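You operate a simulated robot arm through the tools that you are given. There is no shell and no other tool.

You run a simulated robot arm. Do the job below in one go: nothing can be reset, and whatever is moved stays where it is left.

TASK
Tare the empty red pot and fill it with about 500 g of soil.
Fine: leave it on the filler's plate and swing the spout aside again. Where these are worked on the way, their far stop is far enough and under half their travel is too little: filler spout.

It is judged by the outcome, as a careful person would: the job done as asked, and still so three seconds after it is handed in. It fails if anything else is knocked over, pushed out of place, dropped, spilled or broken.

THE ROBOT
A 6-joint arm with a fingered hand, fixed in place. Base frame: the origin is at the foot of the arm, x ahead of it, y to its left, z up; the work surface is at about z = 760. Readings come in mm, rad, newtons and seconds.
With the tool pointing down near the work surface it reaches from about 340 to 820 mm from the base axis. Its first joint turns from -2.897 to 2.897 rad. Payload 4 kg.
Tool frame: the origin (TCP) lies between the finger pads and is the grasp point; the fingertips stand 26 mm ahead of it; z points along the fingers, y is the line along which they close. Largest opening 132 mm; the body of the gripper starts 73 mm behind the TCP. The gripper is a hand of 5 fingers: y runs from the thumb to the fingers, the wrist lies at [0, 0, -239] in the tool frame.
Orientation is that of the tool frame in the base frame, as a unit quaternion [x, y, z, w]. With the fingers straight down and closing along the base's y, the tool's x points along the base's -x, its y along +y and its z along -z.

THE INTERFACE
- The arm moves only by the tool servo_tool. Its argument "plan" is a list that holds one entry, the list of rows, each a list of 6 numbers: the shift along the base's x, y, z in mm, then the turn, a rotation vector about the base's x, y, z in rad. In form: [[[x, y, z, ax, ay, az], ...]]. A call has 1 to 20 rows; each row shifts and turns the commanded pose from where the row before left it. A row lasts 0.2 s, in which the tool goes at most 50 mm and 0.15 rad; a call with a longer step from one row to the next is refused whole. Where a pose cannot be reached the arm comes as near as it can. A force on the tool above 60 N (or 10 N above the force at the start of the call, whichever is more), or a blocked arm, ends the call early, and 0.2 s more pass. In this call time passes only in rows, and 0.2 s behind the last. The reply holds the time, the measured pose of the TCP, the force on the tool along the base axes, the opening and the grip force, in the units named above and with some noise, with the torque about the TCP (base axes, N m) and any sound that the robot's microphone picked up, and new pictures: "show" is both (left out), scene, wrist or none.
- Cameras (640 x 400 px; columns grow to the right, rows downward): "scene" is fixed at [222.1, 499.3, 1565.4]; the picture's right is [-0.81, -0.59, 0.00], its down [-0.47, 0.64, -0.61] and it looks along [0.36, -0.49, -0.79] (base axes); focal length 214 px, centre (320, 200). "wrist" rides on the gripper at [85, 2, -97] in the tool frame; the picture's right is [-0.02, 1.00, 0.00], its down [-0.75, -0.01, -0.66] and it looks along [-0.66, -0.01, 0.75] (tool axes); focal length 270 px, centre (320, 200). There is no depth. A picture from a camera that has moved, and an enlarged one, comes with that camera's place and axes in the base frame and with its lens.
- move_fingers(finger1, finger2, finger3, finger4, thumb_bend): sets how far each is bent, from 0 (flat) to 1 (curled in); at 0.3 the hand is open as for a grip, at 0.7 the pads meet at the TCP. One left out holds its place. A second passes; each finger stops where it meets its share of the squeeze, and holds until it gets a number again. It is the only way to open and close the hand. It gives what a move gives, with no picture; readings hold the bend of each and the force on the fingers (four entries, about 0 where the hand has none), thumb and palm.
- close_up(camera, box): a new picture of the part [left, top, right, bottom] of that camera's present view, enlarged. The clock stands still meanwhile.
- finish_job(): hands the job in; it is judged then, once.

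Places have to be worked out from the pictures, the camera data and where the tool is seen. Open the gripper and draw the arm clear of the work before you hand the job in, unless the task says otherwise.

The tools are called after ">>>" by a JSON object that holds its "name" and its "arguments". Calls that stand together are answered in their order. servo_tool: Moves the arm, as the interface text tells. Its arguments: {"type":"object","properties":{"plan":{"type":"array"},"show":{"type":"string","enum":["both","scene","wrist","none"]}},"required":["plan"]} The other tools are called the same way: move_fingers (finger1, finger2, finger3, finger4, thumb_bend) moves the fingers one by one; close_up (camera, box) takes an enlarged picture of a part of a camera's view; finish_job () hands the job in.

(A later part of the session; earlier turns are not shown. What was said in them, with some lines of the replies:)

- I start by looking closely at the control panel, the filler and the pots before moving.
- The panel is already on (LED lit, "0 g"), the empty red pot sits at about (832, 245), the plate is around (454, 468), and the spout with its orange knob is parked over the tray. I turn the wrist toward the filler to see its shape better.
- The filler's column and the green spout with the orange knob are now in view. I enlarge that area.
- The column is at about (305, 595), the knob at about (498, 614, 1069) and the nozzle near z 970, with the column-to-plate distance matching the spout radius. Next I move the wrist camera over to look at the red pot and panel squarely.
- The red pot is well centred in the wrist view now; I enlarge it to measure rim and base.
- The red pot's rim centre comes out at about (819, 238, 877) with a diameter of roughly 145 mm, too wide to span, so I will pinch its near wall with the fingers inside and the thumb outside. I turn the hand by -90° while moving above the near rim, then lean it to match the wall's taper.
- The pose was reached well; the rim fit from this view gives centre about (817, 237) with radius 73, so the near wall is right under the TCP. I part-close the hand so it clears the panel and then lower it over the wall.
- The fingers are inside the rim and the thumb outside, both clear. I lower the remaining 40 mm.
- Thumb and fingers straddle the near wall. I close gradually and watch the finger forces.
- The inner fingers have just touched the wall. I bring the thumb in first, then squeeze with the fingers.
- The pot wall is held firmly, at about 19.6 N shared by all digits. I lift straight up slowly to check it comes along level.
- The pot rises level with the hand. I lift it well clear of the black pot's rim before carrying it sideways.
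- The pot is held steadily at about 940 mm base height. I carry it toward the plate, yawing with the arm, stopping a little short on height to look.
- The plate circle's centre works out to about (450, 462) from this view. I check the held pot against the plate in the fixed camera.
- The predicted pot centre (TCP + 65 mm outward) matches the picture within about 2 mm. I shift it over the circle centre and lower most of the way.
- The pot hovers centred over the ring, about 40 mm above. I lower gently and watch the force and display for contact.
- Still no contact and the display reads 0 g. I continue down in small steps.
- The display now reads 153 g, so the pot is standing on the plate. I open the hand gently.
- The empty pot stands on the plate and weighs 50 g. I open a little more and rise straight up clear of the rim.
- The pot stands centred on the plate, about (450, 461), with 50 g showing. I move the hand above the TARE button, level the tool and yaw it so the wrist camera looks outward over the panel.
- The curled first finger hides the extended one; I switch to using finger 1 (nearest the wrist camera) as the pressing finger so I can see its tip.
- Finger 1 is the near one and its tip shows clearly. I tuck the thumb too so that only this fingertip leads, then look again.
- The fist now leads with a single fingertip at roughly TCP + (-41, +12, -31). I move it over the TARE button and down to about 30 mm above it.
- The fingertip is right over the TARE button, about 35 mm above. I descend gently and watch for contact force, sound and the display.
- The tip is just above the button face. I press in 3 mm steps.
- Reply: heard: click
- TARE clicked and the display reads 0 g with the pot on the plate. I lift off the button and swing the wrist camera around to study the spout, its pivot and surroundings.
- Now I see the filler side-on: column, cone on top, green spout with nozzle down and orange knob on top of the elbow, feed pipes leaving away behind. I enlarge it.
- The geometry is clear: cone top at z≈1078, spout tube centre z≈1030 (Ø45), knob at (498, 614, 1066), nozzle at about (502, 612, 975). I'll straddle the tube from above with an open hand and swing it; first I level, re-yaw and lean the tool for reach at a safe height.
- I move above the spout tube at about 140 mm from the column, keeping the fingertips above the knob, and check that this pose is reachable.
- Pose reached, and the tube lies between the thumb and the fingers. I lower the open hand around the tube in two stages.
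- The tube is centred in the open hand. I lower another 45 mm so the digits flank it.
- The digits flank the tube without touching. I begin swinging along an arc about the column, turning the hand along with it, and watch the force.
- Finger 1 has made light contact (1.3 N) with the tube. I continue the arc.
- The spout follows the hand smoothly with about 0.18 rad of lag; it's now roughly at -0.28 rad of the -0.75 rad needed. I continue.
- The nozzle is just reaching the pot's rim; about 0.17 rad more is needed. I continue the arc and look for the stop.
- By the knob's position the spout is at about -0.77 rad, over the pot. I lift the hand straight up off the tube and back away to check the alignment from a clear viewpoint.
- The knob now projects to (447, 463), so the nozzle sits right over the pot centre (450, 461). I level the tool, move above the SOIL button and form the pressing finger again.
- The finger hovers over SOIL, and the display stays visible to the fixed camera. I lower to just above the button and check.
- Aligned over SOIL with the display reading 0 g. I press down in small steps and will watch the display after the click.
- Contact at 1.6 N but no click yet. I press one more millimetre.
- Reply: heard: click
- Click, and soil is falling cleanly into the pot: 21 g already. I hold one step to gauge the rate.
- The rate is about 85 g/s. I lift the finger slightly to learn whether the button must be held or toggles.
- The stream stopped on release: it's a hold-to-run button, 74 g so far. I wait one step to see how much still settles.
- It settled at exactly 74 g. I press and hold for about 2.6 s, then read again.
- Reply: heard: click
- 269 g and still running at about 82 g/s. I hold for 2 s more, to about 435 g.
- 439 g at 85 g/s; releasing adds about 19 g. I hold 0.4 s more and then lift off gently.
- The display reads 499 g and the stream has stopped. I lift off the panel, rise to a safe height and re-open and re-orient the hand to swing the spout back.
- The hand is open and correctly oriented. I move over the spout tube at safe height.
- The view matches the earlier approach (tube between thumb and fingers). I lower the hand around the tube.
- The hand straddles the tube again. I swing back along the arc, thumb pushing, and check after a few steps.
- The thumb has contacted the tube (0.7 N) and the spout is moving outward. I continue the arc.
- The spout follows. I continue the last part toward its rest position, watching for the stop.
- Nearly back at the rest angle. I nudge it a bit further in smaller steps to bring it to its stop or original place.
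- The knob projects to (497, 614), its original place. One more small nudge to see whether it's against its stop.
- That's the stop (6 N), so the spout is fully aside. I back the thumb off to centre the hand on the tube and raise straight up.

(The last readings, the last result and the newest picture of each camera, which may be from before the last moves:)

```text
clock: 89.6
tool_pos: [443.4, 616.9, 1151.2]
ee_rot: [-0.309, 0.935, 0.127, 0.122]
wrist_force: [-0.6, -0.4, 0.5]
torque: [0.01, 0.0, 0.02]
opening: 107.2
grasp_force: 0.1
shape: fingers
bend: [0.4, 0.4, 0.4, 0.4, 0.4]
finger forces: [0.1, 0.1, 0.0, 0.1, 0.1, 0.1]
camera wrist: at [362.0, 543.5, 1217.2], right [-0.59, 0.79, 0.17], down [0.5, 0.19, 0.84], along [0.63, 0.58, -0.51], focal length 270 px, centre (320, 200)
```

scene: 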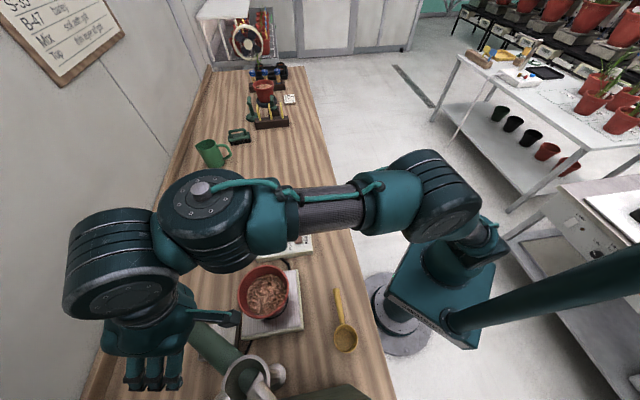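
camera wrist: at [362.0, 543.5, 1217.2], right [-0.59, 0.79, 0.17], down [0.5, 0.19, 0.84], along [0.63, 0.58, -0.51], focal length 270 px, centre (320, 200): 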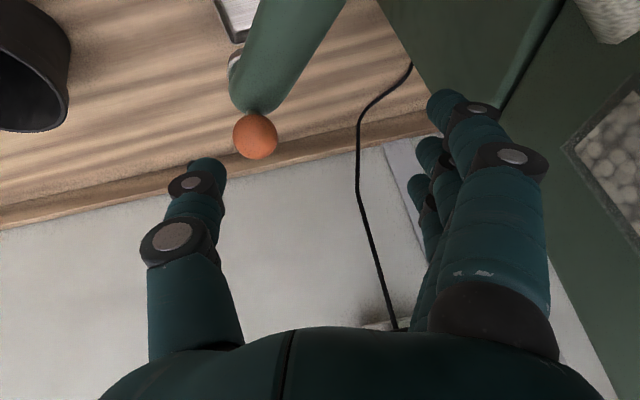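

The hand is clear above the spout. I draw the arm back toward its starting area, well away from the work.

>>> {"name": "servo_tool", "arguments": {"plan": [[[-2, -27, 6, 0, 0, 0], [-2, -27, 6, 0, 0, 0], [-2, -27, 6, 0, 0, 0], [-2, -27, 6, 0, 0, 0], [-2, -27, 6, 0, 0, 0], [-2, -27, 6, 0, 0, 0], [-2, -27, 6, 0, 0, 0], [-2, -27, 6, 0, 0, 0], [-2, -27, 6, 0, 0, 0], [-2, -27, 6, 0, 0, 0], [-2, -27, 6, 0, 0, 0], [-2, -27, 6, 0, 0, 0], [-2, -27, 6, 0, 0, 0], [-2, -27, 6, 0, 0, 0], [-2, -27, 6, 0, 0, 0], [-2, -27, 6, 0, 0, 0], [-2, -27, 6, 0, 0, 0], [-2, -27, 6, 0, 0, 0]]], "show": "both"}}

>>> {"name": "move_fingers", "arguments": {"finger1": 0.3, "finger2": 0.3, "finger3": 0.3, "finger4": 0.3, "thumb_bend": 0.3}}

>>> {"name": "close_up", "arguments": {"camera": "scene", "box": [160, 190, 360, 400]}}

>>> {"name": "close_up", "arguments": {"camera": "scene", "box": [220, 195, 330, 325]}}

```text
clock: 93.4
tool_pos: [406.7, 130.3, 1259.4]
ee_rot: [-0.309, 0.934, 0.127, 0.122]
wrist_force: [-0.4, -0.6, 0.0]
torque: [-0.01, -0.01, 0.01]
opening: 107.4
grasp_force: 0.1
shape: fingers
bend: [0.4, 0.4, 0.4, 0.4, 0.4]
finger forces: [0.1, 0.0, 0.1, 0.1, 0.0, 0.1]
camera wrist: at [325.3, 56.5, 1325.8], right [-0.59, 0.79, 0.17], down [0.5, 0.19, 0.84], along [0.63, 0.58, -0.51], focal length 270 px, centre (320, 200)
```

scene: 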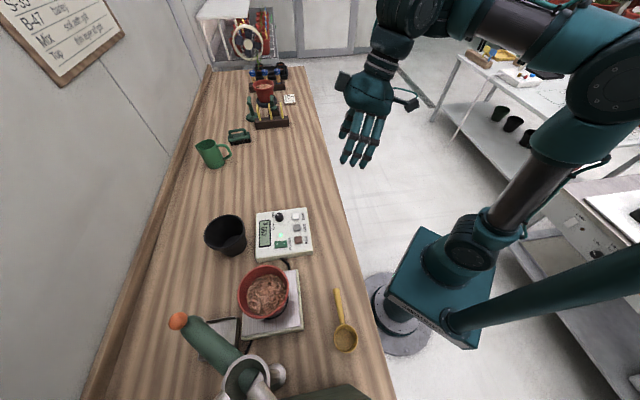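
wrist: 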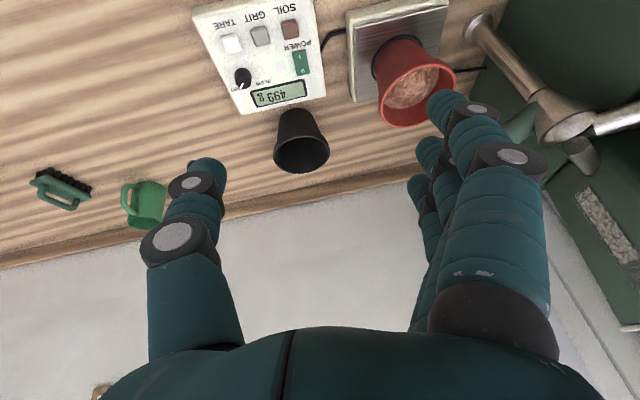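

```text
clock: 94.4
tool_pos: [406.5, 130.8, 1260.2]
ee_rot: [-0.309, 0.935, 0.127, 0.12]
wrist_force: [-0.2, -0.7, 0.4]
torque: [0.0, 0.0, -0.02]
opening: 138.2
grasp_force: 0.1
shape: fingers
bend: [0.3, 0.3, 0.3, 0.3, 0.3]
finger forces: [0.0, 0.0, 0.0, 0.0, 0.0, 0.1]
```

```text
1.90 times, centred on (260, 295) of scene
camera zoom: at [222.1, 499.3, 1565.4], right [-0.81, -0.59, 0.0], down [-0.47, 0.64, -0.61], along [0.36, -0.49, -0.79], focal length 408 px, centre (434, 19)
```

zoom: 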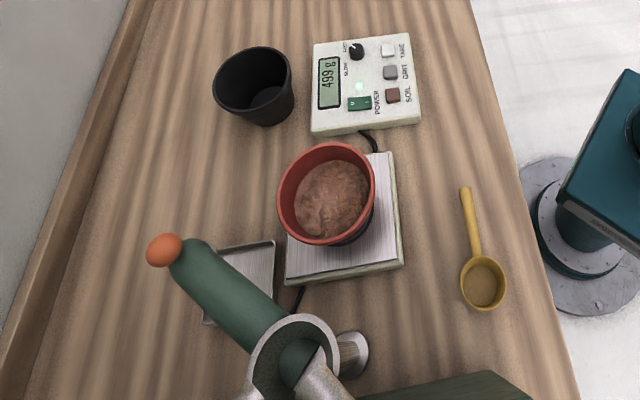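

```text
3.08 times, centred on (275, 260) of scene
camera zoom: at [222.1, 499.3, 1565.4], right [-0.81, -0.59, 0.0], down [-0.47, 0.64, -0.61], along [0.36, -0.49, -0.79], focal length 660 px, centre (458, 15)
```

zoom: 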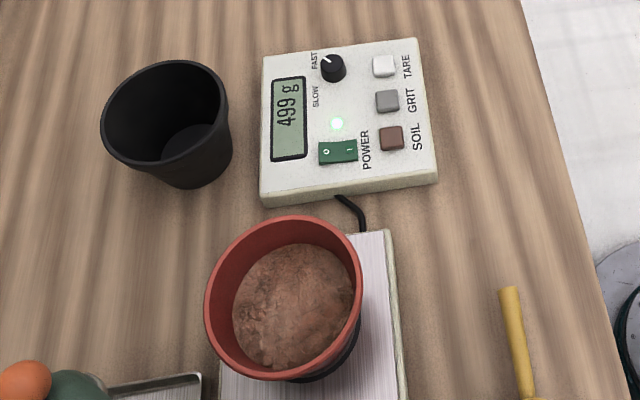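

The red pot stands on the plate with 499 g of soil showing. The spout is back aside at its stop, nothing is spilled or displaced, and the hand is open and clear, so I hand the job in.

>>> {"name": "finish_job", "arguments": {}}

```text
The job is handed in.
```

The empty red pot was tared on the filler's plate (it weighed 50 g) and filled to 499 g of soil on the display.

The pot is still on the plate. The spout is swung aside again, all the way to its stop. The arm is clear with the hand open, and the final pictures showed nothing spilled, tipped or moved.
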